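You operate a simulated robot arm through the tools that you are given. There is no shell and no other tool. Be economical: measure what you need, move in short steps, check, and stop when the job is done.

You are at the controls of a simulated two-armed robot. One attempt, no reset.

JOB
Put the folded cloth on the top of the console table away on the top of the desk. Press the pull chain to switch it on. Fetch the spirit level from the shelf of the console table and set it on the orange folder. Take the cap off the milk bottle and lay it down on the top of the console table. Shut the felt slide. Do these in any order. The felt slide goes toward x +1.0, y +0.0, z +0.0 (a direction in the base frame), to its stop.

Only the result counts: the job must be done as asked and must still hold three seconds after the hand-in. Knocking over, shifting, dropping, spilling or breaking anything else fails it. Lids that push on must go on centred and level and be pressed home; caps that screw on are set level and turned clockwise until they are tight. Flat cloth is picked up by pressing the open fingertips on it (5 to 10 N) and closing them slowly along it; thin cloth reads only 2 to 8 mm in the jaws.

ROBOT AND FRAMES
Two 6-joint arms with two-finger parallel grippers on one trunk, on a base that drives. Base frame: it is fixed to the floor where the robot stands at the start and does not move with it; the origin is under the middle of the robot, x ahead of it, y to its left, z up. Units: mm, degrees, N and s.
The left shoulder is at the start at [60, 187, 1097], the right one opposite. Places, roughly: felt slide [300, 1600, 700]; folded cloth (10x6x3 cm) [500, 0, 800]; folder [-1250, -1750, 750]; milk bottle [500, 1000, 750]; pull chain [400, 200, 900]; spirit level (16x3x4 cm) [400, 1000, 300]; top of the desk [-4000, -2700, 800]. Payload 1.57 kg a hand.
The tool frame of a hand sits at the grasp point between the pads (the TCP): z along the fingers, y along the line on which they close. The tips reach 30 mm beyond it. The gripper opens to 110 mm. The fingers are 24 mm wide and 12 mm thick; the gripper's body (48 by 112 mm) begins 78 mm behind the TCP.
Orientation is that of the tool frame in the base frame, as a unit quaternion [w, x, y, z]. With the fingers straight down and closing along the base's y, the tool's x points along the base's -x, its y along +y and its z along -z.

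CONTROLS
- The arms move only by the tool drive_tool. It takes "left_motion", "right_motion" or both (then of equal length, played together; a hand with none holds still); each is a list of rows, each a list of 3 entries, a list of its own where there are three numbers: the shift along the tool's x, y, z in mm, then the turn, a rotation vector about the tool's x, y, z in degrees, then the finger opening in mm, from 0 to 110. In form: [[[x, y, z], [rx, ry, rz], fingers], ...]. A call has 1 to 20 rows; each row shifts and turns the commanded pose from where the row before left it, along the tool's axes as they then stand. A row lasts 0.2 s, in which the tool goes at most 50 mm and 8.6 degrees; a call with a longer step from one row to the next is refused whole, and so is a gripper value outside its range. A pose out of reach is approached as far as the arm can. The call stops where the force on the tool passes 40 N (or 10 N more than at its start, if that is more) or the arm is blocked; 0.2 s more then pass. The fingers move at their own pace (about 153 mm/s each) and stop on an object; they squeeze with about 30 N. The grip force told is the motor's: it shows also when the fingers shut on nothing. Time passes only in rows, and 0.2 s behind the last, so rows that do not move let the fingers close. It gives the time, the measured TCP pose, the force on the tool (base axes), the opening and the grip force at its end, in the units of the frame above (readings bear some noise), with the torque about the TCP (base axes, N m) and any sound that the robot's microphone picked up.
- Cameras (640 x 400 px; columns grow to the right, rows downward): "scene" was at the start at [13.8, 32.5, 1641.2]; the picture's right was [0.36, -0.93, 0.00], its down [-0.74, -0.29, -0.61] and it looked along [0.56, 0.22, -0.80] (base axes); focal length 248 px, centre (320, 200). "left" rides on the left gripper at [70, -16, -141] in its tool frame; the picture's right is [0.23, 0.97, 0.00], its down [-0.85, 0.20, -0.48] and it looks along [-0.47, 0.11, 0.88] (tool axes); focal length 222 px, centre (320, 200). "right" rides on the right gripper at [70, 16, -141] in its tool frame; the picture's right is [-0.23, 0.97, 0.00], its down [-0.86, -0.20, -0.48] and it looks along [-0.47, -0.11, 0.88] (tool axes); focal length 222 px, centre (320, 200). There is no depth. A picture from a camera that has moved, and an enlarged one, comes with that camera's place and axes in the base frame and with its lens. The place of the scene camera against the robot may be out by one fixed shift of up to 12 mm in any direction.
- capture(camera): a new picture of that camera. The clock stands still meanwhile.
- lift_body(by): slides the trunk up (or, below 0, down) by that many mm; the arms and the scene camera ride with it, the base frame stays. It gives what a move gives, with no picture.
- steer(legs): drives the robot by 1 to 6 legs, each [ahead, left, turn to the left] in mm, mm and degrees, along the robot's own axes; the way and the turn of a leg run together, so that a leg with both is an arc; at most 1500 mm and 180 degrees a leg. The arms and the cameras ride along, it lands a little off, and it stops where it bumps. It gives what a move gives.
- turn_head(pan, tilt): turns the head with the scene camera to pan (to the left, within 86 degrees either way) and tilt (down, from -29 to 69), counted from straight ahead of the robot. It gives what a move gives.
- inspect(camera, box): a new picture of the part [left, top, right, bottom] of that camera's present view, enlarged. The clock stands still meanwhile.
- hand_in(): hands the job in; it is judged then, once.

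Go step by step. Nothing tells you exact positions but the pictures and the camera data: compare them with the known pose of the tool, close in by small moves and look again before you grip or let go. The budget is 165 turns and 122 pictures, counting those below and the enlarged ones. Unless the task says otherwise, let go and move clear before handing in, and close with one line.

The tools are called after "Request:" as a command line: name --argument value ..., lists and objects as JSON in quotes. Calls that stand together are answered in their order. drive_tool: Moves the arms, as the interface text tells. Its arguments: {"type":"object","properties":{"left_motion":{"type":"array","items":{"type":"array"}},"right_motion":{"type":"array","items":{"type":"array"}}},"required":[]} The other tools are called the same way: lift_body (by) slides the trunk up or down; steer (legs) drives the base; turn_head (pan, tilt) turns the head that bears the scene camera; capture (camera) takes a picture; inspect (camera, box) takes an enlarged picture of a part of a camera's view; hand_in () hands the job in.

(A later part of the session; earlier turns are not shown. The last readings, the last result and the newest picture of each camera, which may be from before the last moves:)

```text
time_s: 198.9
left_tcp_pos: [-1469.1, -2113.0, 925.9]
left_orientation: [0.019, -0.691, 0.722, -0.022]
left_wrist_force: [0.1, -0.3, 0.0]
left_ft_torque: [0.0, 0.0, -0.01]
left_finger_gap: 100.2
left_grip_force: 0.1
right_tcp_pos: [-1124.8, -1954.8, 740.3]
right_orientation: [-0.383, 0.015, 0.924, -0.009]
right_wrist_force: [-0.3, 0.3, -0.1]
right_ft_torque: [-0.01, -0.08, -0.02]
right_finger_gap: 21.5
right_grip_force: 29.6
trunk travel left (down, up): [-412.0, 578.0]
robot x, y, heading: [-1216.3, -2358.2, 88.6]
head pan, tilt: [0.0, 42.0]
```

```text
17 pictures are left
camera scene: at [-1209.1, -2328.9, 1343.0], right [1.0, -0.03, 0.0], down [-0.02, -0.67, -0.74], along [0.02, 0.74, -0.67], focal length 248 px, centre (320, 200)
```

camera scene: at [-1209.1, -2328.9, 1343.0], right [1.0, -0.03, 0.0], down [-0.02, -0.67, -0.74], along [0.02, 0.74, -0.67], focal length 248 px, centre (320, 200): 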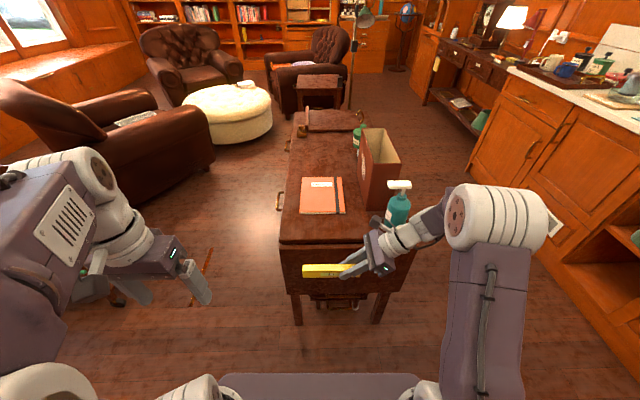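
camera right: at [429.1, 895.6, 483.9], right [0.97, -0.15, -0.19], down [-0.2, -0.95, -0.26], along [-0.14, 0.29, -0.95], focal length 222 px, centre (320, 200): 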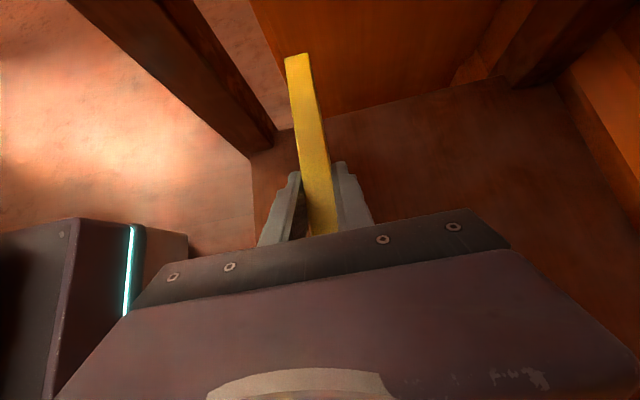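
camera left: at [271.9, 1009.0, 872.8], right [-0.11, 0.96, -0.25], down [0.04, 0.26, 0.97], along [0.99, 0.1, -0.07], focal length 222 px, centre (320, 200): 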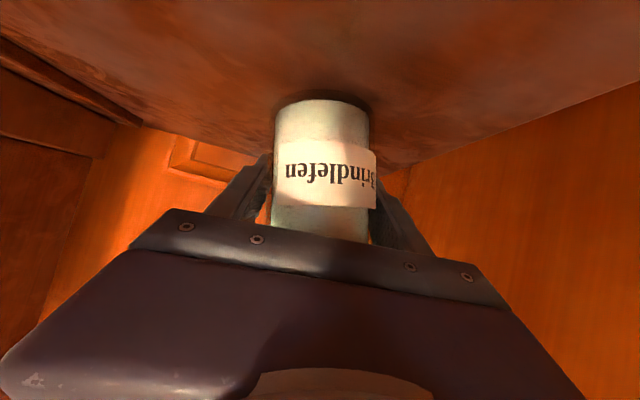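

The orange folder lies at about (-1191, -1648), 163×205 mm with its long side along y. I raise the trunk and yaw the right hand 90° about the vertical so that the level points forward (along y).

Request:
lift_body --by 140

Request:
drive_tool --right_motion '[[[0, 0, 0], [-6, 0.25, 6], 0], [[0, 0, 0], [-6, 0.25, 6], 0], [[0, 0, 0], [-6, 0.25, 6], 0], [[0, 0, 0], [-6, 0.25, 6], 0], [[0, 0, 0], [-6, 0.25, 6], 0], [[0, 0, 0], [-6, 0.25, 6], 0], [[0, 0, 0], [-6, 0.25, 6], 0], [[0, 0, 0], [-6, 0.25, 6], 0], [[0, 0, 0], [-6, 0.25, 6], 0], [[0, 0, 0], [-6, 0.25, 6], 0], [[0, 0, 0], [-3.6, 0.15, 3.6], 0]]'

Request:
capture --camera "scene"

```text
time_s: 200.6
left_tcp_pos: [-1467.6, -2113.8, 1065.7]
left_orientation: [0.019, -0.691, 0.722, -0.022]
left_wrist_force: [0.6, 0.6, 0.3]
left_ft_torque: [-0.02, 0.01, 0.01]
left_finger_gap: 100.2
left_grip_force: 0.1
right_tcp_pos: [-1124.3, -1954.4, 878.7]
right_orientation: [-0.383, 0.014, 0.924, -0.011]
right_wrist_force: [1.4, -0.7, -0.7]
right_ft_torque: [-0.01, -0.05, 0.0]
right_finger_gap: 21.5
right_grip_force: 29.8
trunk travel left (down, up): [-552.0, 438.0]
robot x, y, heading: [-1214.7, -2359.5, 88.5]
head pan, tilt: [0.0, 42.0]
```

```text
time_s: 203.0
left_tcp_pos: [-1467.7, -2114.8, 1066.6]
left_orientation: [0.019, -0.691, 0.722, -0.022]
left_wrist_force: [-0.2, -0.2, -0.5]
left_ft_torque: [-0.04, -0.03, 0.0]
left_finger_gap: 100.3
left_grip_force: 0.0
right_tcp_pos: [-1014.1, -1925.4, 925.2]
right_orientation: [-0.283, 0.661, 0.646, 0.256]
right_wrist_force: [-0.2, -0.5, -2.0]
right_ft_torque: [-0.03, 0.0, 0.03]
right_finger_gap: 21.3
right_grip_force: 30.0
right hand out of reach, approached as far as the arm can: row 7, 8, 9, 10, 11
trunk travel left (down, up): [-552.0, 438.0]
robot x, y, heading: [-1211.3, -2356.9, 88.4]
head pan, tilt: [0.0, 42.0]
```

```text
16 pictures are left
camera scene: at [-1208.9, -2329.3, 1483.0], right [1.0, -0.03, 0.0], down [-0.02, -0.67, -0.74], along [0.02, 0.74, -0.67], focal length 248 px, centre (320, 200)
```

scene: 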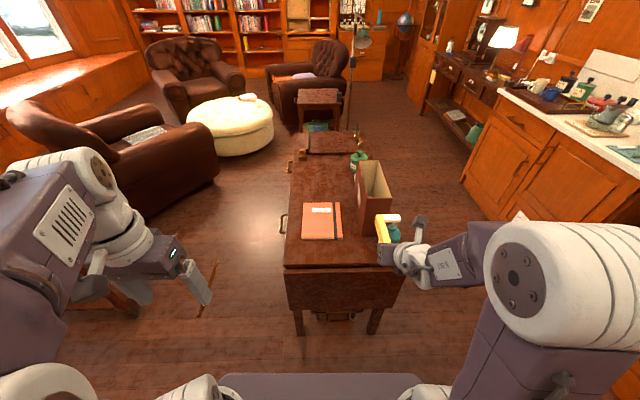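

The level now points forward but close to the spray bottle. I raise the hand a little first and then move it toward the folder's line (world −x).

Request:
drive_tool --right_motion '[[[14, 0, -14], [0, 0, 0], 0], [[14, -5, -14], [0, 0, 0], 0], [[7, -30, -7], [0, 0, 0], 0], [[0, -40, 0], [0, 0, 0], 0], [[0, -40, 0], [0, 0, 0], 0], [[0, -40, 0], [0, 0, 0], 0], [[0, -22, 0], [0, 0, 0], 0]]'

Request:
capture --camera "scene"

```text
time_s: 204.6
left_tcp_pos: [-1468.6, -2114.4, 1065.7]
left_orientation: [0.019, -0.691, 0.722, -0.023]
left_wrist_force: [0.1, -0.7, -0.1]
left_ft_torque: [-0.01, -0.01, -0.01]
left_finger_gap: 99.8
left_grip_force: 0.0
right_tcp_pos: [-1134.0, -1922.7, 985.0]
right_orientation: [-0.278, 0.663, 0.643, 0.263]
right_wrist_force: [-0.4, -0.7, -1.2]
right_ft_torque: [-0.01, -0.01, 0.01]
right_finger_gap: 21.1
right_grip_force: 29.8
right hand out of reach, approached as far as the arm can: row 3, 4, 5
trunk travel left (down, up): [-552.0, 438.0]
robot x, y, heading: [-1214.3, -2358.7, 88.5]
head pan, tilt: [0.0, 42.0]
```

```text
15 pictures are left
camera scene: at [-1208.8, -2328.8, 1483.0], right [1.0, -0.03, 0.0], down [-0.02, -0.67, -0.74], along [0.02, 0.74, -0.67], focal length 248 px, centre (320, 200)
```

scene: 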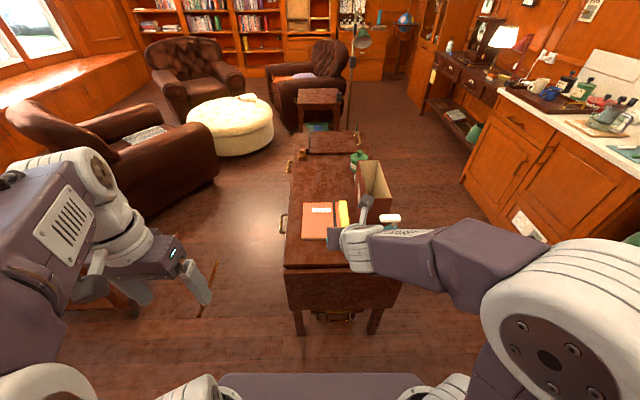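

Now above the folder's near side. Lowering the hand relative to the shoulder should bring the elbow behind rather than over the spray bottle. I move x −57 and down 110.

Request:
drive_tool --right_motion '[[[0, -20, 0], [0, 0, 0], 0], [[0, -20, 0], [0, 0, 0], 0], [[-14, -17, 14], [0, 0, 0], 0], [[-16, 0, 16], [0, 0, 0], 0], [[-16, 0, 16], [0, 0, 0], 0], [[-16, 0, 16], [0, 0, 0], 0], [[-16, 0, 16], [0, 0, 0], 0]]'

Request:
capture --camera "scene"

```text
time_s: 206.2
left_tcp_pos: [-1468.9, -2113.6, 1067.6]
left_orientation: [0.019, -0.691, 0.722, -0.023]
left_wrist_force: [-0.3, -0.3, 0.3]
left_ft_torque: [0.01, -0.02, 0.01]
left_finger_gap: 99.9
left_grip_force: 0.1
right_tcp_pos: [-1192.2, -1918.1, 876.0]
right_orientation: [-0.278, 0.663, 0.643, 0.264]
right_wrist_force: [0.4, 0.1, -0.8]
right_ft_torque: [-0.08, -0.02, -0.03]
right_finger_gap: 21.5
right_grip_force: 29.8
trunk travel left (down, up): [-552.0, 438.0]
robot x, y, heading: [-1209.6, -2357.8, 88.4]
head pan, tilt: [0.0, 42.0]
```

```text
14 pictures are left
camera scene: at [-1209.3, -2328.3, 1483.0], right [1.0, -0.03, 0.0], down [-0.02, -0.67, -0.74], along [0.02, 0.74, -0.67], focal length 248 px, centre (320, 200)
```

scene: 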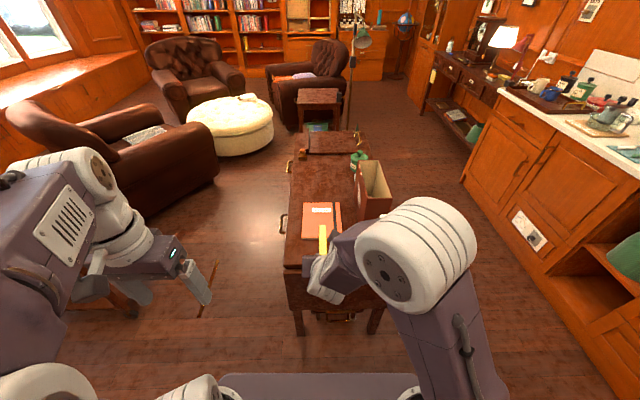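

The elbow is now behind, clear of the bottle. I advance 170 mm with the base and 38 mm with the arm, keeping height, then check.

Request:
steer --legs '[[170, 0, 0]]'

Request:
drive_tool --right_motion '[[[9, 0, 9], [0, 0, 0], 0], [[9, 0, 9], [0, 0, 0], 0], [[9, 0, 9], [0, 0, 0], 0]]'

Request:
inspect --camera "scene" --box '[230, 140, 510, 320]'

```text
time_s: 207.7
left_tcp_pos: [-1462.7, -1942.6, 1066.5]
left_orientation: [0.019, -0.69, 0.724, -0.023]
left_wrist_force: [0.2, 0.3, 0.0]
left_ft_torque: [-0.03, -0.01, -0.05]
left_finger_gap: 100.0
left_grip_force: 0.0
right_tcp_pos: [-1185.2, -1749.9, 875.9]
right_orientation: [-0.276, 0.665, 0.641, 0.264]
right_wrist_force: [-0.5, 0.4, -0.9]
right_ft_torque: [-0.06, -0.04, 0.0]
right_finger_gap: 21.1
right_grip_force: 29.9
trunk travel left (down, up): [-552.0, 438.0]
robot x, y, heading: [-1209.6, -2186.2, 88.3]
head pan, tilt: [0.0, 42.0]
```

```text
time_s: 208.5
left_tcp_pos: [-1461.7, -1945.0, 1066.8]
left_orientation: [0.019, -0.69, 0.723, -0.022]
left_wrist_force: [0.2, -0.6, 0.4]
left_ft_torque: [0.03, 0.0, 0.03]
left_finger_gap: 99.9
left_grip_force: 0.1
right_tcp_pos: [-1185.5, -1713.0, 875.6]
right_orientation: [-0.276, 0.665, 0.641, 0.265]
right_wrist_force: [-0.4, 0.7, -0.6]
right_ft_torque: [-0.04, 0.0, 0.0]
right_finger_gap: 21.4
right_grip_force: 29.8
trunk travel left (down, up): [-552.0, 438.0]
robot x, y, heading: [-1205.9, -2190.6, 88.3]
head pan, tilt: [0.0, 42.0]
```

```text
2.22 times, centred on (370, 230) of scene
camera zoom: at [-1204.1, -2160.3, 1483.0], right [1.0, -0.03, 0.0], down [-0.02, -0.67, -0.74], along [0.02, 0.74, -0.67], focal length 551 px, centre (209, 133)
```

zoom: 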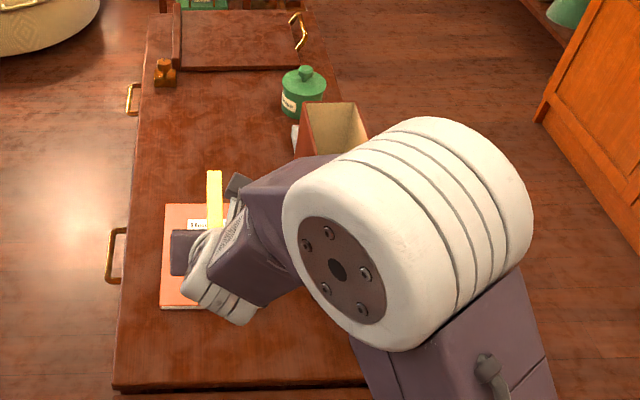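

The folder spans y −1733..−1539, centre x ≈ −1183, and the level is right above it. I move 20 mm forward and lower with the trunk in stages.

Request:
drive_tool --right_motion '[[[8, 1, 8], [0, 0, 0], 0], [[8, 1, 8], [0, 0, 0], 0]]'

Request:
lift_body --by -70

Request:
inspect --camera "right" --box '[160, 0, 560, 250]'

```text
time_s: 209.1
left_tcp_pos: [-1462.2, -1944.7, 1066.2]
left_orientation: [0.019, -0.69, 0.723, -0.022]
left_wrist_force: [0.0, -0.5, 0.0]
left_ft_torque: [0.0, 0.03, -0.02]
left_finger_gap: 100.0
left_grip_force: 0.1
right_tcp_pos: [-1182.4, -1689.3, 875.8]
right_orientation: [-0.278, 0.664, 0.643, 0.263]
right_wrist_force: [-0.5, -0.2, -1.2]
right_ft_torque: [-0.07, -0.01, -0.02]
right_finger_gap: 21.5
right_grip_force: 30.0
trunk travel left (down, up): [-552.0, 438.0]
robot x, y, heading: [-1212.0, -2190.6, 88.4]
head pan, tilt: [0.0, 42.0]
```

```text
time_s: 210.1
left_tcp_pos: [-1463.5, -1944.3, 996.6]
left_orientation: [0.019, -0.69, 0.723, -0.023]
left_wrist_force: [-0.2, -0.2, 0.2]
left_ft_torque: [-0.01, -0.01, -0.04]
left_finger_gap: 100.3
left_grip_force: 0.0
right_tcp_pos: [-1183.8, -1689.9, 805.3]
right_orientation: [-0.277, 0.664, 0.642, 0.264]
right_wrist_force: [-0.4, 0.1, -0.8]
right_ft_torque: [-0.02, 0.0, 0.03]
right_finger_gap: 21.3
right_grip_force: 29.9
trunk travel left (down, up): [-482.0, 508.0]
robot x, y, heading: [-1208.0, -2188.8, 88.0]
head pan, tilt: [0.0, 42.0]
```

```text
1.60 times, centred on (360, 125) of right
camera zoom: at [-1162.6, -1741.4, 955.3], right [0.96, -0.18, -0.19], down [-0.23, -0.94, -0.26], along [-0.13, 0.29, -0.95], focal length 355 px, centre (256, 320)
```

zoom: 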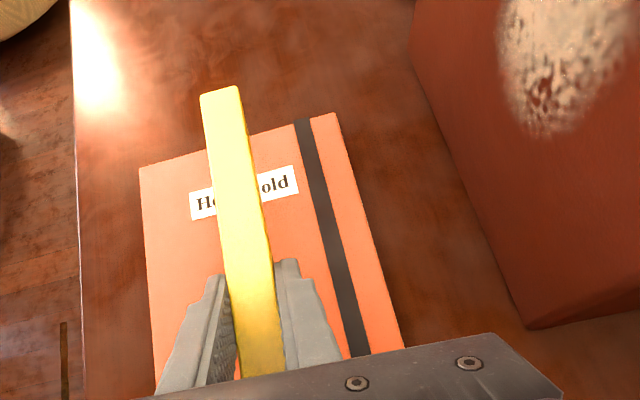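

The level is well over the folder. I lower slowly with the arm to feel contact.

Request:
drive_tool --right_motion '[[[-2, 0, 2], [0, 0, 0], 0], [[-2, 0, 2], [0, 0, 0], 0], [[-2, 0, 2], [0, 0, 0], 0], [[-1.4, 0, 1.4], [0, 0, 0], 0], [[-1.4, 0, 1.4], [0, 0, 0], 0]]'

```text
time_s: 211.3
left_tcp_pos: [-1462.8, -1945.0, 995.9]
left_orientation: [0.02, -0.69, 0.723, -0.022]
left_wrist_force: [0.2, 0.3, -0.1]
left_ft_torque: [-0.02, 0.0, 0.02]
left_finger_gap: 100.0
left_grip_force: 0.0
right_tcp_pos: [-1182.6, -1690.0, 792.8]
right_orientation: [-0.278, 0.664, 0.642, 0.264]
right_wrist_force: [0.1, 0.1, -1.2]
right_ft_torque: [-0.04, 0.02, -0.02]
right_finger_gap: 21.7
right_grip_force: 30.1
trunk travel left (down, up): [-482.0, 508.0]
robot x, y, heading: [-1212.9, -2190.4, 88.3]
head pan, tilt: [0.0, 42.0]
```

Request:
drive_tool --right_motion '[[[-1.4, 0, 1.4], [0, 0, 0], 0], [[-1.4, 0, 1.4], [0, 0, 0], 0], [[-1.4, 0, 1.4], [0, 0, 0], 0], [[-1.4, 0, 1.4], [0, 0, 0], 0], [[0, 0, 0], [0, 0, 0], 0]]'

```text
time_s: 212.5
left_tcp_pos: [-1460.8, -1945.1, 997.3]
left_orientation: [0.02, -0.69, 0.724, -0.022]
left_wrist_force: [-0.1, -0.7, 0.1]
left_ft_torque: [0.0, -0.01, -0.02]
left_finger_gap: 100.1
left_grip_force: 0.1
right_tcp_pos: [-1183.9, -1690.3, 784.8]
right_orientation: [-0.277, 0.664, 0.642, 0.264]
right_wrist_force: [-1.0, -0.9, -1.2]
right_ft_torque: [-0.05, 0.03, 0.02]
right_finger_gap: 21.4
right_grip_force: 30.3
trunk travel left (down, up): [-482.0, 508.0]
robot x, y, heading: [-1208.2, -2187.9, 88.4]
head pan, tilt: [0.0, 42.0]
```

No contact yet; I keep lowering in ~2 mm steps.

Request:
drive_tool --right_motion '[[[-1.4, 0, 1.4], [0, 0, 0], 0], [[-1.4, 0, 1.4], [0, 0, 0], 0], [[-1.4, 0, 1.4], [0, 0, 0], 0], [[-1.4, 0, 1.4], [0, 0, 0], 0]]'

Request:
inspect --camera "right" --box '[160, 0, 560, 250]'

```text
time_s: 213.5
left_tcp_pos: [-1462.7, -1944.0, 996.9]
left_orientation: [0.019, -0.69, 0.723, -0.023]
left_wrist_force: [0.0, -0.2, -0.1]
left_ft_torque: [0.0, 0.0, 0.0]
left_finger_gap: 100.0
left_grip_force: 0.1
right_tcp_pos: [-1184.2, -1690.4, 776.7]
right_orientation: [-0.278, 0.664, 0.642, 0.264]
right_wrist_force: [0.1, -0.4, -1.6]
right_ft_torque: [-0.01, -0.01, 0.02]
right_finger_gap: 21.5
right_grip_force: 30.6
trunk travel left (down, up): [-482.0, 508.0]
robot x, y, heading: [-1208.3, -2189.2, 88.2]
head pan, tilt: [0.0, 42.0]
```

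```text
1.60 times, centred on (360, 125) of right
camera zoom: at [-1163.8, -1741.5, 927.0], right [0.96, -0.18, -0.19], down [-0.23, -0.94, -0.26], along [-0.13, 0.29, -0.95], focal length 355 px, centre (256, 320)
```

zoom: 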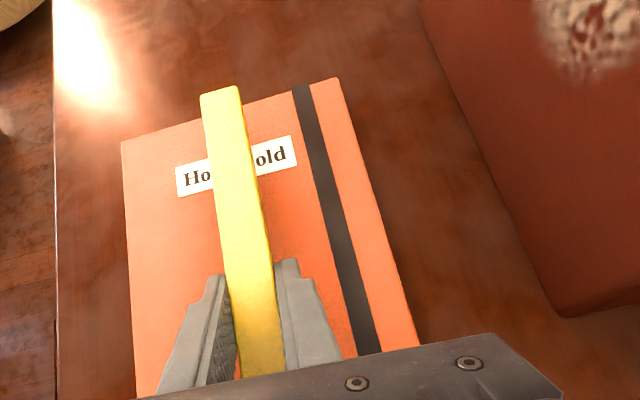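

Still above. I continue down, with a slight pull back of 8 mm so the far end stays inside the folder.

Request:
drive_tool --right_motion '[[[-4.2, 0, -1.4], [0, 0, 0], 0], [[-4.2, 0, -1.4], [0, 0, 0], 0], [[-1.4, 0, 1.4], [0, 0, 0], 0], [[-1.4, 0, 1.4], [0, 0, 0], 0], [[-1.4, 0, 1.4], [0, 0, 0], 0]]'

```text
time_s: 214.7
left_tcp_pos: [-1462.6, -1944.6, 996.4]
left_orientation: [0.02, -0.69, 0.723, -0.022]
left_wrist_force: [0.4, -0.3, 0.2]
left_ft_torque: [0.04, 0.02, 0.01]
left_finger_gap: 100.1
left_grip_force: 0.0
right_tcp_pos: [-1185.1, -1697.4, 767.4]
right_orientation: [-0.278, 0.665, 0.641, 0.265]
right_wrist_force: [0.6, -0.1, -0.4]
right_ft_torque: [-0.03, 0.02, 0.0]
right_finger_gap: 21.3
right_grip_force: 30.3
trunk travel left (down, up): [-482.0, 508.0]
robot x, y, heading: [-1211.1, -2191.7, 88.1]
head pan, tilt: [0.0, 42.0]
```

Request:
drive_tool --right_motion '[[[-1.4, 0, 1.4], [0, 0, 0], 0], [[-1.4, 0, 1.4], [0, 0, 0], 0], [[-1.4, 0, 1.4], [0, 0, 0], 0]]'

```text
time_s: 215.5
left_tcp_pos: [-1462.0, -1944.2, 996.3]
left_orientation: [0.019, -0.69, 0.724, -0.022]
left_wrist_force: [-0.2, 0.6, -0.5]
left_ft_torque: [-0.01, 0.01, 0.02]
left_finger_gap: 99.9
left_grip_force: 0.2
right_tcp_pos: [-1186.1, -1696.5, 763.8]
right_orientation: [-0.279, 0.664, 0.641, 0.266]
right_wrist_force: [-0.2, -0.7, 9.4]
right_ft_torque: [0.97, -0.14, -0.03]
right_finger_gap: 21.3
right_grip_force: 30.1
trunk travel left (down, up): [-482.0, 508.0]
robot x, y, heading: [-1209.5, -2191.0, 88.2]
head pan, tilt: [0.0, 42.0]
```

The far end touched first (torque shows it ~100 mm ahead). I pitch the bar up 3° about its contact while lowering a bit more, to bring it flat.

Request:
drive_tool --right_motion '[[[-1, 0, 1], [0, 1, 0], 0], [[-1, 0, 1], [0, 1, 0], 0], [[-1, 0, 1], [0, 1, 0], 0]]'

```text
time_s: 216.5
left_tcp_pos: [-1461.7, -1947.8, 996.8]
left_orientation: [0.021, -0.689, 0.724, -0.022]
left_wrist_force: [0.2, 0.1, 0.1]
left_ft_torque: [0.0, 0.02, -0.01]
left_finger_gap: 100.4
left_grip_force: 0.0
right_tcp_pos: [-1186.1, -1694.9, 762.5]
right_orientation: [-0.3, 0.655, 0.631, 0.286]
right_wrist_force: [1.1, -3.3, 19.7]
right_ft_torque: [-0.58, -0.24, -0.02]
right_finger_gap: 21.2
right_grip_force: 29.7
trunk travel left (down, up): [-482.0, 508.0]
robot x, y, heading: [-1206.3, -2188.4, 88.4]
head pan, tilt: [0.0, 42.0]
stopped in row 3 (right hand): the force on the tool passed its limit (the readings are from after the stop); the commanded pose is now the measured one
```

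The contact is now spread over the bar, so it's essentially flat. I ease up 1 mm and open slowly, then retract back and up along the finger direction.

Request:
drive_tool --right_motion '[[[0.7, 0, -0.7], [0, 0, 0], 0], [[0, 0, 0], [0, 0, 0], 24], [[0, 0, 0], [0, 0, 0], 34], [[0, 0, 0], [0, 0, 0], 50], [[0, 0, 0], [0, 0, 0], 60], [[5, 0, -5], [0, 0, 0], 60], [[8, 0, -8], [0, 0, 0], 60], [[14, 0, -14], [0, 0, 0], 60], [[14, 0, -14], [0, 0, 0], 60]]'

Request:
inspect --camera "right" --box '[160, 0, 560, 250]'

```text
time_s: 218.5
left_tcp_pos: [-1462.6, -1945.2, 996.9]
left_orientation: [0.02, -0.69, 0.723, -0.022]
left_wrist_force: [0.2, 0.2, -0.6]
left_ft_torque: [0.02, -0.01, 0.0]
left_finger_gap: 99.8
left_grip_force: 0.1
right_tcp_pos: [-1182.1, -1701.5, 818.2]
right_orientation: [-0.297, 0.656, 0.633, 0.283]
right_wrist_force: [0.5, -0.4, -0.1]
right_ft_torque: [0.04, 0.03, 0.03]
right_finger_gap: 59.9
right_grip_force: 0.0
trunk travel left (down, up): [-482.0, 508.0]
robot x, y, heading: [-1205.1, -2188.2, 88.4]
head pan, tilt: [0.0, 42.0]
```

```text
1.60 times, centred on (360, 125) of right
camera zoom: at [-1162.0, -1761.0, 964.5], right [0.96, -0.17, -0.2], down [-0.23, -0.92, -0.32], along [-0.13, 0.35, -0.93], focal length 355 px, centre (256, 320)
```

zoom: 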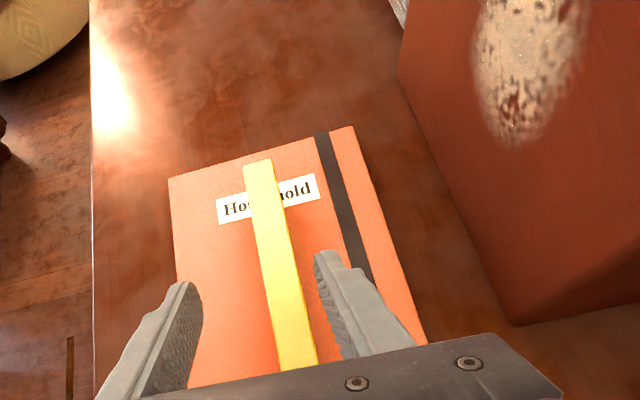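

The level rests on the folder. I raise the trunk, back off, then set the right hand pointing down with a rotated grip for the cloth.

Request:
lift_body --by 120

Request:
steer --legs '[[-260, 0, 0]]'

Request:
drive_tool --right_motion '[[[0, 0, -10], [0, 8.1, 0], 60], [[0, 0, -15], [0, 8.1, 0], 70], [[0, 0, -15], [0, 8.1, 0], 90], [[0, 0, -15], [0, 8.1, 0], 100], [[0, 0, -10], [0, 8.1, 0], 100], [[0, 0, -10], [0, 8.1, 0], 100], [[0, 0, 0], [0, 0, 8.2], 100], [[0, 0, 0], [0, 0, 8.2], 100], [[0, 0, 0], [0, 0, 8.2], 100], [[0, 0, 0], [0, 0, 8.2], 100], [[0, 0, 0], [0, 0, 8.2], 100], [[0, 0, 0], [0, 0, 8.2], 100], [[0, 0, 0], [0, 0, 8.2], 100], [[0, 0, 0], [0, 0, 8.2], 100], [[0, 0, 0], [0, 0, 8.2], 100], [[0, 0, 0], [0, 0, 8.2], 100]]'

```text
time_s: 220.0
left_tcp_pos: [-1461.9, -1944.1, 1116.8]
left_orientation: [0.019, -0.69, 0.723, -0.022]
left_wrist_force: [-0.1, -0.2, 0.4]
left_ft_torque: [-0.04, 0.01, -0.01]
left_finger_gap: 100.1
left_grip_force: 0.1
right_tcp_pos: [-1181.9, -1699.3, 938.3]
right_orientation: [-0.295, 0.657, 0.633, 0.284]
right_wrist_force: [-0.1, 0.5, 0.1]
right_ft_torque: [0.0, -0.04, -0.01]
right_finger_gap: 60.2
right_grip_force: 0.0
trunk travel left (down, up): [-602.0, 388.0]
robot x, y, heading: [-1212.6, -2190.4, 88.3]
head pan, tilt: [0.0, 42.0]
```

```text
time_s: 221.9
left_tcp_pos: [-1470.3, -2206.8, 1116.1]
left_orientation: [0.019, -0.689, 0.724, -0.022]
left_wrist_force: [0.2, 0.6, 0.5]
left_ft_torque: [0.02, -0.01, 0.02]
left_finger_gap: 100.2
left_grip_force: 0.1
right_tcp_pos: [-1188.7, -1962.5, 938.0]
right_orientation: [-0.296, 0.657, 0.633, 0.284]
right_wrist_force: [-0.6, 0.1, -0.3]
right_ft_torque: [-0.04, 0.0, -0.02]
right_finger_gap: 60.3
right_grip_force: 0.0
trunk travel left (down, up): [-602.0, 388.0]
robot x, y, heading: [-1215.0, -2451.5, 88.3]
head pan, tilt: [0.0, 42.0]
```

```text
time_s: 225.3
left_tcp_pos: [-1469.2, -2206.6, 1116.1]
left_orientation: [0.02, -0.689, 0.724, -0.024]
left_wrist_force: [-0.6, 0.2, 0.0]
left_ft_torque: [-0.02, -0.01, -0.02]
left_finger_gap: 99.9
left_grip_force: 0.1
right_tcp_pos: [-1279.5, -1887.2, 1249.3]
right_orientation: [-0.599, 0.799, 0.038, 0.036]
right_wrist_force: [0.8, -0.2, -0.3]
right_ft_torque: [-0.01, -0.02, 0.02]
right_finger_gap: 100.1
right_grip_force: 0.0
right hand out of reach, approached as far as the arm can: row 2, 3, 4, 5, 6, 8, 9, 10, 11, 12, 13, 14, 15, 16
trunk travel left (down, up): [-602.0, 388.0]
robot x, y, heading: [-1218.3, -2451.1, 87.8]
head pan, tilt: [0.0, 42.0]
```

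The hand was too far out for that and swung forward. I pull it in first, then rotate it to point down.

Request:
drive_tool --right_motion '[[[17, 25, -21], [0, 0, 0], 100], [[17, 25, -21], [0, 0, 0], 100], [[17, 25, -21], [0, 0, 0], 100], [[17, 25, -21], [0, 0, 0], 100], [[17, 25, -21], [0, 0, 0], 100], [[17, 25, -21], [0, 0, 0], 100], [[0, 0, 0], [-8.2, 0, 0], 100], [[0, 0, 0], [-8.2, 0, 0], 100], [[0, 0, 0], [-8.2, 0, 0], 100], [[0, 0, 0], [-8.2, 0, 0], 100], [[0, 0, 0], [-8.2, 0, 0], 100], [[0, 0, 0], [-8.2, 0, 0], 100], [[0, 0, 0], [-8.2, 0, 0], 100], [[0, 0, 0], [-8.2, 0, 0], 100], [[0, 0, 0], [-8.2, 0, 0], 100]]'

```text
time_s: 228.5
left_tcp_pos: [-1471.1, -2205.5, 1116.4]
left_orientation: [0.02, -0.69, 0.724, -0.022]
left_wrist_force: [0.5, -0.2, 0.7]
left_ft_torque: [0.0, -0.04, 0.02]
left_finger_gap: 99.9
left_grip_force: 0.0
right_tcp_pos: [-1109.3, -2017.2, 1062.7]
right_orientation: [-0.159, 0.985, 0.014, 0.067]
right_wrist_force: [-0.3, -0.2, 0.4]
right_ft_torque: [0.04, 0.05, 0.02]
right_finger_gap: 100.1
right_grip_force: 0.1
right hand out of reach, approached as far as the arm can: row 1, 2, 3, 4, 5, 6, 9, 10, 11, 12, 13, 14, 15
trunk travel left (down, up): [-602.0, 388.0]
robot x, y, heading: [-1215.9, -2451.6, 88.0]
head pan, tilt: [0.0, 42.0]
```

Request:
drive_tool --right_motion '[[[0, 19, -6], [0, 0, 0], 100], [[0, 19, -6], [0, 0, 0], 100], [[0, 19, -6], [0, 0, 0], 100], [[0, 0, 0], [-6.2, -2.4, 0], 100], [[0, 0, 0], [-6.2, -2.4, 0], 100], [[0, 0, 0], [-6.2, -2.4, 0], 100]]'

```text
time_s: 229.9
left_tcp_pos: [-1470.3, -2207.2, 1116.8]
left_orientation: [0.02, -0.69, 0.724, -0.023]
left_wrist_force: [0.0, -0.1, 0.6]
left_ft_torque: [0.0, -0.02, 0.01]
left_finger_gap: 100.0
left_grip_force: 0.0
right_tcp_pos: [-1111.8, -2079.7, 1054.2]
right_orientation: [-0.138, 0.988, 0.013, 0.065]
right_wrist_force: [0.5, 0.4, 0.2]
right_ft_torque: [0.01, 0.03, -0.01]
right_finger_gap: 100.0
right_grip_force: 0.0
right hand out of reach, approached as far as the arm can: row 4, 5, 6
trunk travel left (down, up): [-602.0, 388.0]
robot x, y, heading: [-1217.2, -2448.5, 88.5]
head pan, tilt: [0.0, 42.0]
```

The wrist is at a limit in this roll. I rotate it back toward the standard downward orientation.

Request:
drive_tool --right_motion '[[[0, 0, 0], [0, 0, 8.5], 100], [[0, 0, 0], [0, 0, 8.5], 100], [[0, 0, 0], [0, 0, 8.5], 100], [[0, 0, 0], [0, 0, 8.5], 100], [[0, 0, 0], [0, 0, 8.5], 100], [[0, 0, 0], [0, 0, 8.5], 100], [[0, 0, 0], [0, 0, 8.5], 100], [[0, 0, 0], [0, 0, 8.5], 100], [[0, 0, 0], [0, 0, 8.5], 100], [[0, 0, 0], [0, 0, 8.5], 100]]'

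```text
time_s: 232.1
left_tcp_pos: [-1469.0, -2206.2, 1116.2]
left_orientation: [0.019, -0.689, 0.724, -0.023]
left_wrist_force: [-0.1, 0.7, -0.4]
left_ft_torque: [0.0, 0.07, -0.03]
left_finger_gap: 100.0
left_grip_force: 0.1
right_tcp_pos: [-966.9, -2053.2, 1055.5]
right_orientation: [-0.186, 0.779, -0.599, -0.006]
right_wrist_force: [-0.3, 0.6, 0.6]
right_ft_torque: [-0.02, 0.0, 0.01]
right_finger_gap: 100.0
right_grip_force: 0.1
right hand out of reach, approached as far as the arm can: row 7, 8, 9, 10
trunk travel left (down, up): [-602.0, 388.0]
robot x, y, heading: [-1215.9, -2453.6, 88.3]
head pan, tilt: [0.0, 42.0]
```

I pull the right hand in closer and level it; then I'll use the left hand for the cloth.

Request:
drive_tool --right_motion '[[[28, 6.4, -9], [0, 0, 0], 100], [[28, 6.4, -9], [0, 0, 0], 100], [[28, 6.4, -9], [0, 0, 0], 100], [[28, 6.4, -9], [0, 0, 0], 100], [[0, 0, 0], [-5.4, 4.4, 0], 100], [[0, 0, 0], [-5.4, 4.4, 0], 100], [[0, 0, 0], [-5.4, 4.4, 0], 80]]'

```text
time_s: 233.7
left_tcp_pos: [-1469.6, -2206.0, 1116.4]
left_orientation: [0.019, -0.689, 0.724, -0.023]
left_wrist_force: [-0.4, 0.6, 0.1]
left_ft_torque: [-0.01, -0.04, 0.01]
left_finger_gap: 100.2
left_grip_force: 0.1
right_tcp_pos: [-967.7, -2143.4, 1044.2]
right_orientation: [-0.185, 0.78, -0.598, -0.005]
right_wrist_force: [0.3, 0.0, 0.2]
right_ft_torque: [-0.01, -0.01, -0.01]
right_finger_gap: 80.1
right_grip_force: 0.0
right hand out of reach, approached as far as the arm can: row 3, 4, 5, 6, 7
trunk travel left (down, up): [-602.0, 388.0]
robot x, y, heading: [-1216.5, -2451.2, 88.1]
head pan, tilt: [0.0, 42.0]
```

The right hand is stowed well enough. I drive back up the aisle, turn to the console table, and stop facing the cloth.

Request:
steer --legs '[[0, -910, 1.9], [1500, 0, 0], [450, 0, 0], [0, 0, -90], [0, 480, 0]]'

Request:
drive_tool --left_motion '[[[-20, 0, 0], [0, 0, 8.2], 100], [[-20, 0, 0], [0, 0, 8.2], 100], [[-20, 0, 0], [0, 0, 8.2], 100], [[0, 0, 0], [0, 0, 8.2], 100], [[0, 0, 0], [0, 0, 8.2], 100], [[0, 0, 0], [0, 0, 8.2], 100], [[0, 0, 0], [0, 0, 8.2], 100], [[0, 0, 0], [0, 0, 8.2], 100], [[0, 0, 0], [0, 0, 8.2], 100], [[0, 0, 0], [0, 0, 8], 100]]'

Request:
capture --camera "scene"

```text
time_s: 254.1
left_tcp_pos: [-97.5, 232.5, 1116.7]
left_orientation: [-0.001, 0.0, 1.0, -0.029]
left_wrist_force: [0.8, 0.4, 0.5]
left_ft_torque: [0.0, 0.01, 0.02]
left_finger_gap: 99.9
left_grip_force: 0.0
right_tcp_pos: [-10.2, -266.3, 1044.9]
right_orientation: [0.138, -0.152, 0.971, -0.124]
right_wrist_force: [-0.3, -0.7, 0.6]
right_ft_torque: [-0.02, -0.01, 0.01]
right_finger_gap: 80.1
right_grip_force: 0.1
trunk travel left (down, up): [-602.0, 388.0]
robot x, y, heading: [-329.0, -32.6, 1.0]
head pan, tilt: [0.0, 42.0]
```

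```text
time_s: 256.2
left_tcp_pos: [-40.0, 224.2, 1116.5]
left_orientation: [0.019, 0.655, 0.755, -0.023]
left_wrist_force: [1.1, 0.0, 0.8]
left_ft_torque: [-0.03, -0.02, -0.02]
left_finger_gap: 100.3
left_grip_force: 0.1
right_tcp_pos: [-8.8, -266.5, 1045.5]
right_orientation: [0.138, -0.152, 0.971, -0.124]
right_wrist_force: [0.5, 0.5, 0.0]
right_ft_torque: [0.01, 0.03, 0.0]
right_finger_gap: 80.0
right_grip_force: 0.1
trunk travel left (down, up): [-602.0, 388.0]
robot x, y, heading: [-334.4, -33.9, 1.1]
head pan, tilt: [0.0, 42.0]
```

```text
9 pictures are left
camera scene: at [-302.7, -26.3, 1533.0], right [0.02, -1.0, 0.0], down [-0.67, -0.01, -0.74], along [0.74, 0.01, -0.67], focal length 248 px, centre (320, 200)
```

scene: 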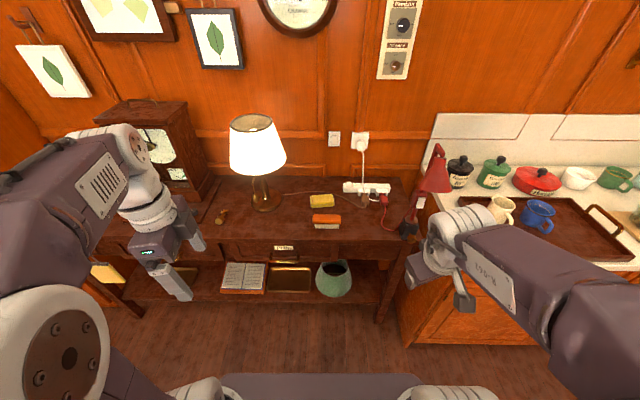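

I have few pictures left, so I plan carefully. The cloth is at about (475, −23) with its top near z 830, and the left grip angle already matches its short side. I raise the right arm clear of the red lamp and bring the left hand to the centre.

Request:
drive_tool --left_motion '[[[-34.6, 14.7, 0], [0, 0, 0], 100], [[-34.6, 14.7, 0], [0, 0, 0], 100], [[-34.6, 14.7, 0], [0, 0, 0], 100], [[-34.6, 14.7, 0], [0, 0, 0], 100], [[-34.6, 14.7, 0], [0, 0, 0], 100], [[-34.6, 14.7, 0], [0, 0, 0], 100], [[-34.6, 14.7, 0], [0, 0, 0], 100]]' --right_motion '[[[-12, 3, -34], [0, 0, 0], 80], [[-12, 3, -34], [0, 0, 0], 80], [[-12, 3, -34], [0, 0, 0], 80], [[-12, 3, -34], [0, 0, 0], 80], [[-12, 3, -34], [0, 0, 0], 80], [[-12, 3, -34], [0, 0, 0], 80], [[0, 0, 0], [0, 0, 0], 80]]'

```text
time_s: 257.9
left_tcp_pos: [100.1, -2.2, 1128.5]
left_orientation: [0.018, 0.654, 0.756, -0.023]
left_wrist_force: [-0.7, 0.1, 0.7]
left_ft_torque: [0.01, 0.02, -0.04]
left_finger_gap: 100.0
left_grip_force: 0.0
right_tcp_pos: [20.1, -258.3, 1083.7]
right_orientation: [0.138, -0.157, 0.969, -0.129]
right_wrist_force: [0.0, -0.7, 0.0]
right_ft_torque: [0.0, 0.0, 0.0]
right_finger_gap: 80.2
right_grip_force: 0.1
right hand out of reach, approached as far as the arm can: row 1, 2, 3, 4, 5, 6
trunk travel left (down, up): [-602.0, 388.0]
robot x, y, heading: [-329.4, -33.3, 0.9]
head pan, tilt: [0.0, 42.0]
```

The right arm is stuck at a wrist limit. I tilt it forward again (its free direction), and then try lifting and bringing it inward.

Request:
drive_tool --right_motion '[[[0, 0, 0], [0, -8, 0], 80], [[0, 0, 0], [0, -8, 0], 80], [[0, 0, 0], [0, -8, 0], 80], [[0, 0, 0], [0, -8, 0], 80], [[0, 20, 0], [0, 0, 0], 80], [[0, 20, 0], [0, 0, 0], 80], [[0, 20, 0], [0, 0, 0], 80]]'

```text
time_s: 259.4
left_tcp_pos: [99.2, 0.8, 1129.8]
left_orientation: [0.019, 0.654, 0.756, -0.024]
left_wrist_force: [-0.8, 0.2, 0.6]
left_ft_torque: [0.02, 0.01, 0.0]
left_finger_gap: 100.0
left_grip_force: 0.1
right_tcp_pos: [74.5, -215.1, 1061.0]
right_orientation: [0.398, -0.194, 0.892, -0.086]
right_wrist_force: [-0.3, -0.6, -0.2]
right_ft_torque: [0.01, 0.01, 0.0]
right_finger_gap: 80.1
right_grip_force: 0.1
right hand out of reach, approached as far as the arm can: row 1, 2, 3, 4, 5, 6, 7
trunk travel left (down, up): [-602.0, 388.0]
robot x, y, heading: [-329.2, -34.0, 1.1]
head pan, tilt: [0.0, 42.0]
```

I see now: the wrist roll was wound up too far clockwise. I unwind it counter-clockwise.

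Request:
drive_tool --right_motion '[[[0, 0, 0], [0, 0, -8.5], 80], [[0, 0, 0], [0, 0, -8.5], 80], [[0, 0, 0], [0, 0, -8.5], 80], [[0, 0, 0], [0, 0, -8.5], 80], [[0, 0, 0], [0, 0, -8.5], 80], [[0, 0, 0], [0, 0, -8.5], 80], [[0, 0, 0], [0, 0, -8.5], 80], [[0, 0, 0], [0, 0, -8.5], 80], [[0, 0, 0], [0, 0, -8.5], 80], [[0, 0, 0], [0, 0, -8.5], 80], [[0, 0, 0], [0, 0, -8.5], 80], [[0, 0, 0], [0, 0, -8.5], 80], [[0, 0, 0], [0, 0, -8.5], 80], [[0, 0, 0], [0, 0, -8.5], 80], [[0, 0, 0], [0, 0, -8.5], 80], [[0, 0, 0], [0, 0, -8.5], 80], [[0, 0, 0], [0, 0, -8.5], 80], [[0, 0, 0], [0, 0, -8.5], 80], [[0, 0, 0], [0, 0, -8.5], 80], [[0, 0, 0], [0, 0, -8.5], 80]]'

```text
time_s: 263.6
left_tcp_pos: [98.7, 0.6, 1128.5]
left_orientation: [0.019, 0.653, 0.756, -0.024]
left_wrist_force: [0.0, -0.6, -0.3]
left_ft_torque: [0.03, 0.02, -0.04]
left_finger_gap: 99.8
left_grip_force: 0.0
right_tcp_pos: [75.4, -213.4, 1061.3]
right_orientation: [0.043, 0.907, 0.103, 0.405]
right_wrist_force: [-0.2, -0.3, -0.7]
right_ft_torque: [-0.01, 0.0, -0.03]
right_finger_gap: 80.2
right_grip_force: 0.1
trunk travel left (down, up): [-602.0, 388.0]
robot x, y, heading: [-329.6, -30.9, 1.0]
head pan, tilt: [0.0, 42.0]
```

That freed it. I unwind the rest and then bring it to point down.

Request:
drive_tool --right_motion '[[[0, 0, 0], [0, 0, -8.5], 80], [[0, 0, 0], [0, 0, -8.5], 80], [[0, 0, 0], [0, 0, -8.5], 80], [[0, 0, 0], [0, 0, -8.5], 80], [[0, 0, 0], [0, 0, -8.5], 80], [[0, 0, 0], [0, 0, -8.5], 80], [[0, 0, 0], [0, 0, -8.5], 80], [[0, 0, 0], [0, 0, -8.5], 80], [[0, 0, 0], [0, 0, -8.5], 80], [[0, 0, 0], [0, 0, -8.5], 80], [[0, 0, 0], [0, 0, -8.5], 80], [[0, 0, 0], [0, 0, -8.5], 80], [[0, 0, 0], [0, 0, -8.5], 80], [[0, 0, 0], [0, 0, -8.5], 80], [[0, 0, 0], [0, 0, -8.5], 80], [[0, 0, 0], [0, 0, -8.5], 80], [[0, 0, 0], [0, 0, -8.5], 80], [[0, 0, 0], [0, 0, -8.5], 80], [[0, 0, 0], [0, 0, -8.5], 80]]'

Request:
drive_tool --right_motion '[[[0, 0, -10], [0, 8, 0], 80], [[0, 0, -20], [0, 8, 0], 80], [[0, 0, -20], [0, 8, 0], 80], [[0, 0, -20], [0, 8, 0], 80], [[0, 0, -25], [0, 8, 0], 80], [[0, 0, -25], [0, 8, 0], 80], [[0, 0, -25], [0, 0, 0], 80]]'

```text
time_s: 267.6
left_tcp_pos: [98.9, 1.7, 1128.2]
left_orientation: [0.019, 0.654, 0.756, -0.023]
left_wrist_force: [-0.3, -0.3, 0.1]
left_ft_torque: [-0.01, -0.01, -0.03]
left_finger_gap: 100.1
left_grip_force: 0.1
right_tcp_pos: [76.0, -214.3, 1062.1]
right_orientation: [0.407, 0.044, 0.912, 0.022]
right_wrist_force: [-0.2, 0.1, 0.3]
right_ft_torque: [-0.02, -0.01, -0.01]
right_finger_gap: 80.1
right_grip_force: 0.1
trunk travel left (down, up): [-602.0, 388.0]
robot x, y, heading: [-329.0, -32.7, 1.0]
head pan, tilt: [0.0, 42.0]
```

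```text
time_s: 269.2
left_tcp_pos: [97.8, -0.4, 1128.4]
left_orientation: [0.019, 0.654, 0.756, -0.024]
left_wrist_force: [-0.3, 0.0, -0.5]
left_ft_torque: [0.03, -0.02, -0.01]
left_finger_gap: 100.1
left_grip_force: 0.0
right_tcp_pos: [-19.3, -89.0, 1064.2]
right_orientation: [0.163, 0.047, 0.985, -0.01]
right_wrist_force: [0.3, -0.4, 0.4]
right_ft_torque: [-0.02, 0.03, -0.02]
right_finger_gap: 80.0
right_grip_force: 0.0
right hand out of reach, approached as far as the arm can: row 1, 2, 3, 4, 5, 6, 7
trunk travel left (down, up): [-602.0, 388.0]
robot x, y, heading: [-331.9, -33.8, 1.0]
head pan, tilt: [0.0, 42.0]
```

The right hand is near the left one, so I move it aside to −y, then up.

Request:
drive_tool --right_motion '[[[0, -30, 0], [0, 0, 0], 80], [[0, -40, 0], [0, 0, 0], 80], [[0, -30, -20], [0, 0, 0], 80], [[0, 0, -40], [0, 4, 0], 80], [[0, 0, -40], [0, 4, 0], 80], [[0, 0, -40], [0, 5, 0], 80], [[0, 0, -30], [0, 5, 0], 80]]'

```text
time_s: 270.9
left_tcp_pos: [98.8, 0.5, 1129.4]
left_orientation: [0.019, 0.654, 0.756, -0.024]
left_wrist_force: [0.6, 0.2, 0.1]
left_ft_torque: [0.01, -0.02, 0.0]
left_finger_gap: 100.0
left_grip_force: 0.0
right_tcp_pos: [-36.9, -117.4, 1045.7]
right_orientation: [0.138, 0.052, 0.989, -0.035]
right_wrist_force: [0.1, 0.2, 0.4]
right_ft_torque: [0.01, -0.02, 0.01]
right_finger_gap: 80.1
right_grip_force: 0.0
right hand out of reach, approached as far as the arm can: row 1, 2, 3, 4, 5, 6, 7
trunk travel left (down, up): [-602.0, 388.0]
robot x, y, heading: [-332.5, -33.6, 0.9]
head pan, tilt: [0.0, 42.0]
```

I take one look at the arm's actual posture.

Request:
capture --camera "scene"

```text
8 pictures are left
camera scene: at [-302.6, -26.3, 1533.0], right [0.02, -1.0, 0.0], down [-0.67, -0.01, -0.74], along [0.74, 0.01, -0.67], focal length 248 px, centre (320, 200)
```

scene: 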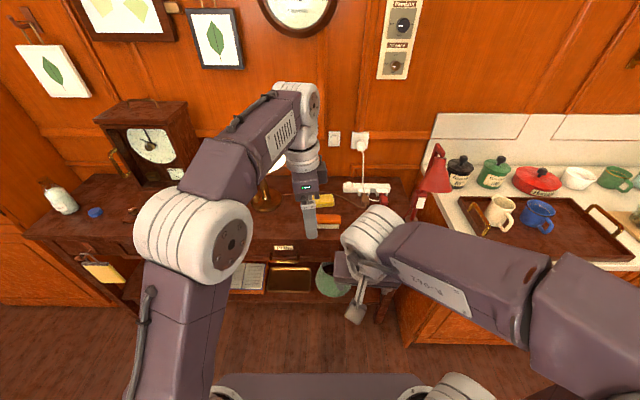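

The right arm is acceptable if I stop at x≈0, short of the red lamp. I drive in, extend the left hand over the cloth and lower partway.

Request:
steer --legs '[[328, -15, -1]]'

Request:
drive_tool --left_motion '[[[-7, 22, 0], [0, 0, 0], 100], [[-7, 22, 30], [0, 0, 0], 100], [[0, 0, 40], [0, 0, 0], 100], [[0, 0, 40], [0, 0, 0], 100], [[0, 0, 40], [0, 0, 0], 100]]'

Request:
capture --camera "left"

```text
time_s: 273.0
left_tcp_pos: [428.2, -21.2, 1129.0]
left_orientation: [0.019, 0.661, 0.75, -0.023]
left_wrist_force: [0.4, -0.3, -0.3]
left_ft_torque: [-0.02, 0.0, -0.03]
left_finger_gap: 99.9
left_grip_force: 0.0
right_tcp_pos: [291.5, -136.0, 1044.8]
right_orientation: [0.138, 0.061, 0.988, -0.037]
right_wrist_force: [-1.1, 0.3, -0.8]
right_ft_torque: [-0.01, 0.0, -0.02]
right_finger_gap: 80.2
right_grip_force: 0.1
trunk travel left (down, up): [-602.0, 388.0]
robot x, y, heading: [0.1, -44.0, 0.1]
head pan, tilt: [0.0, 42.0]
```

```text
time_s: 274.2
left_tcp_pos: [474.8, -39.1, 977.4]
left_orientation: [0.018, 0.661, 0.75, -0.024]
left_wrist_force: [-1.0, 0.3, 0.1]
left_ft_torque: [-0.01, -0.01, -0.02]
left_finger_gap: 99.7
left_grip_force: 0.1
right_tcp_pos: [290.8, -136.7, 1044.6]
right_orientation: [0.139, 0.061, 0.988, -0.036]
right_wrist_force: [0.3, -0.2, -0.3]
right_ft_torque: [-0.01, 0.03, 0.02]
right_finger_gap: 79.7
right_grip_force: 0.0
trunk travel left (down, up): [-602.0, 388.0]
robot x, y, heading: [-2.8, -47.6, -0.1]
head pan, tilt: [0.0, 42.0]
```

```text
7 pictures are left
camera left: at [449.1, 37.4, 1115.1], right [0.94, 0.35, -0.02], down [0.31, -0.79, 0.53], along [0.16, -0.5, -0.85], focal length 222 px, centre (320, 200)
```

left: 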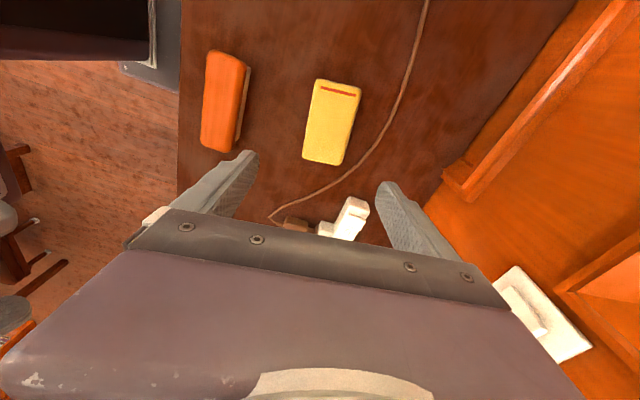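

The cloth centre is at about (478, −18). I shift over it, narrow the opening to 84 mm so as to miss the cable, and lower to just above the table.

Request:
drive_tool --left_motion '[[[20.4, 5.6, 0], [0, 0, 0], 84], [[0, 0, 30], [0, 0, 0], 84], [[0, 0, 30], [0, 0, 0], 84], [[0, 0, 20], [0, 0, 0], 84]]'

Request:
lift_body --by -45

Request:
inspect --camera "left" --box '[160, 60, 480, 260]'

```text
time_s: 275.2
left_tcp_pos: [474.9, -21.3, 896.7]
left_orientation: [0.017, 0.661, 0.75, -0.025]
left_wrist_force: [-0.3, 0.3, 0.1]
left_ft_torque: [0.02, 0.01, -0.02]
left_finger_gap: 83.9
left_grip_force: 0.1
right_tcp_pos: [291.3, -136.3, 1044.9]
right_orientation: [0.138, 0.061, 0.988, -0.037]
right_wrist_force: [0.1, -0.8, 0.5]
right_ft_torque: [0.02, 0.02, -0.03]
right_finger_gap: 80.3
right_grip_force: 0.1
trunk travel left (down, up): [-602.0, 388.0]
robot x, y, heading: [-1.8, -45.7, 0.1]
head pan, tilt: [0.0, 42.0]
```

```text
time_s: 276.1
left_tcp_pos: [475.0, -21.3, 852.8]
left_orientation: [0.018, 0.661, 0.75, -0.024]
left_wrist_force: [0.1, 0.7, 0.3]
left_ft_torque: [0.0, 0.01, -0.01]
left_finger_gap: 84.1
left_grip_force: 0.0
right_tcp_pos: [289.0, -136.9, 999.7]
right_orientation: [0.139, 0.06, 0.988, -0.036]
right_wrist_force: [0.0, 0.1, -0.2]
right_ft_torque: [-0.01, -0.01, 0.01]
right_finger_gap: 80.2
right_grip_force: 0.1
trunk travel left (down, up): [-557.0, 433.0]
robot x, y, heading: [-1.2, -50.4, -0.1]
head pan, tilt: [0.0, 42.0]
```

```text
2.00 times, centred on (320, 160) of left
camera zoom: at [450.5, 55.0, 990.3], right [0.94, 0.35, -0.02], down [0.31, -0.79, 0.53], along [0.16, -0.5, -0.85], focal length 444 px, centre (320, 280)
```

zoom: 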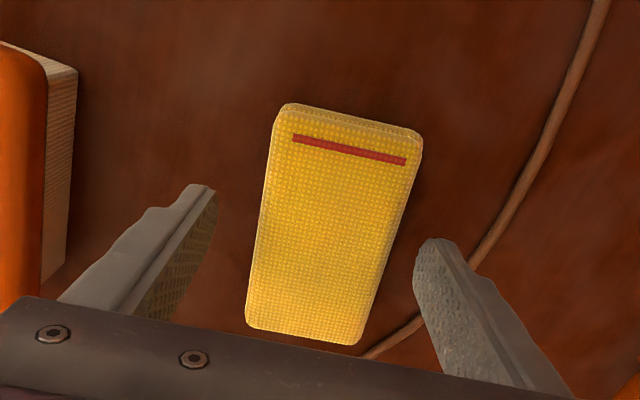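

The cloth sits well between the fingers. I shift 7 mm, lower 16 mm and close.

Request:
drive_tool --left_motion '[[[7, 0, 6], [0, 0, 0], 84], [[0, 0, 6], [0, 0, 0], 84], [[0, 0, 4], [0, 0, 0], 84], [[0, 0, 0], [0, 0, 0], 70], [[0, 0, 0], [0, 0, 0], 58], [[0, 0, 0], [0, 0, 0], 45], [[0, 0, 0], [0, 0, 0], 30], [[0, 0, 0], [0, 0, 0], 20], [[0, 0, 0], [0, 0, 0], 20]]'

```text
time_s: 278.1
left_tcp_pos: [475.0, -15.7, 836.6]
left_orientation: [0.018, 0.661, 0.75, -0.023]
left_wrist_force: [0.7, -0.2, 1.2]
left_ft_torque: [0.0, -0.06, -0.01]
left_finger_gap: 58.8
left_grip_force: 30.1
right_tcp_pos: [290.3, -135.5, 1000.4]
right_orientation: [0.138, 0.062, 0.988, -0.036]
right_wrist_force: [-0.9, -0.4, 0.6]
right_ft_torque: [-0.02, -0.05, 0.01]
right_finger_gap: 79.8
right_grip_force: 0.1
trunk travel left (down, up): [-557.0, 433.0]
robot x, y, heading: [0.4, -51.6, -0.2]
head pan, tilt: [0.0, 42.0]
```

The cloth is gripped at 58.8 mm. I lift it with the trunk and back away.

Request:
lift_body --by 170

Request:
steer --legs '[[-320, 0, 0]]'

```text
time_s: 280.0
left_tcp_pos: [475.6, -15.7, 1006.1]
left_orientation: [0.019, 0.661, 0.75, -0.025]
left_wrist_force: [-0.1, 0.5, -0.2]
left_ft_torque: [-0.02, -0.02, -0.04]
left_finger_gap: 59.1
left_grip_force: 30.0
right_tcp_pos: [290.5, -135.6, 1169.9]
right_orientation: [0.138, 0.06, 0.988, -0.036]
right_wrist_force: [-0.4, 1.0, -0.4]
right_ft_torque: [0.0, 0.03, 0.0]
right_finger_gap: 79.9
right_grip_force: 0.1
trunk travel left (down, up): [-727.0, 263.0]
robot x, y, heading: [-1.8, -42.5, -0.2]
head pan, tilt: [0.0, 42.0]
```

```text
time_s: 282.2
left_tcp_pos: [151.7, -13.4, 1006.6]
left_orientation: [0.018, 0.66, 0.751, -0.024]
left_wrist_force: [0.0, -0.2, -0.2]
left_ft_torque: [0.0, -0.01, 0.01]
left_finger_gap: 58.9
left_grip_force: 29.8
right_tcp_pos: [-30.8, -135.9, 1169.9]
right_orientation: [0.138, 0.059, 0.988, -0.037]
right_wrist_force: [0.1, 0.0, 0.0]
right_ft_torque: [0.0, 0.02, -0.01]
right_finger_gap: 79.9
right_grip_force: 0.1
trunk travel left (down, up): [-727.0, 263.0]
robot x, y, heading: [-326.1, -40.6, 0.3]
head pan, tilt: [0.0, 42.0]
```

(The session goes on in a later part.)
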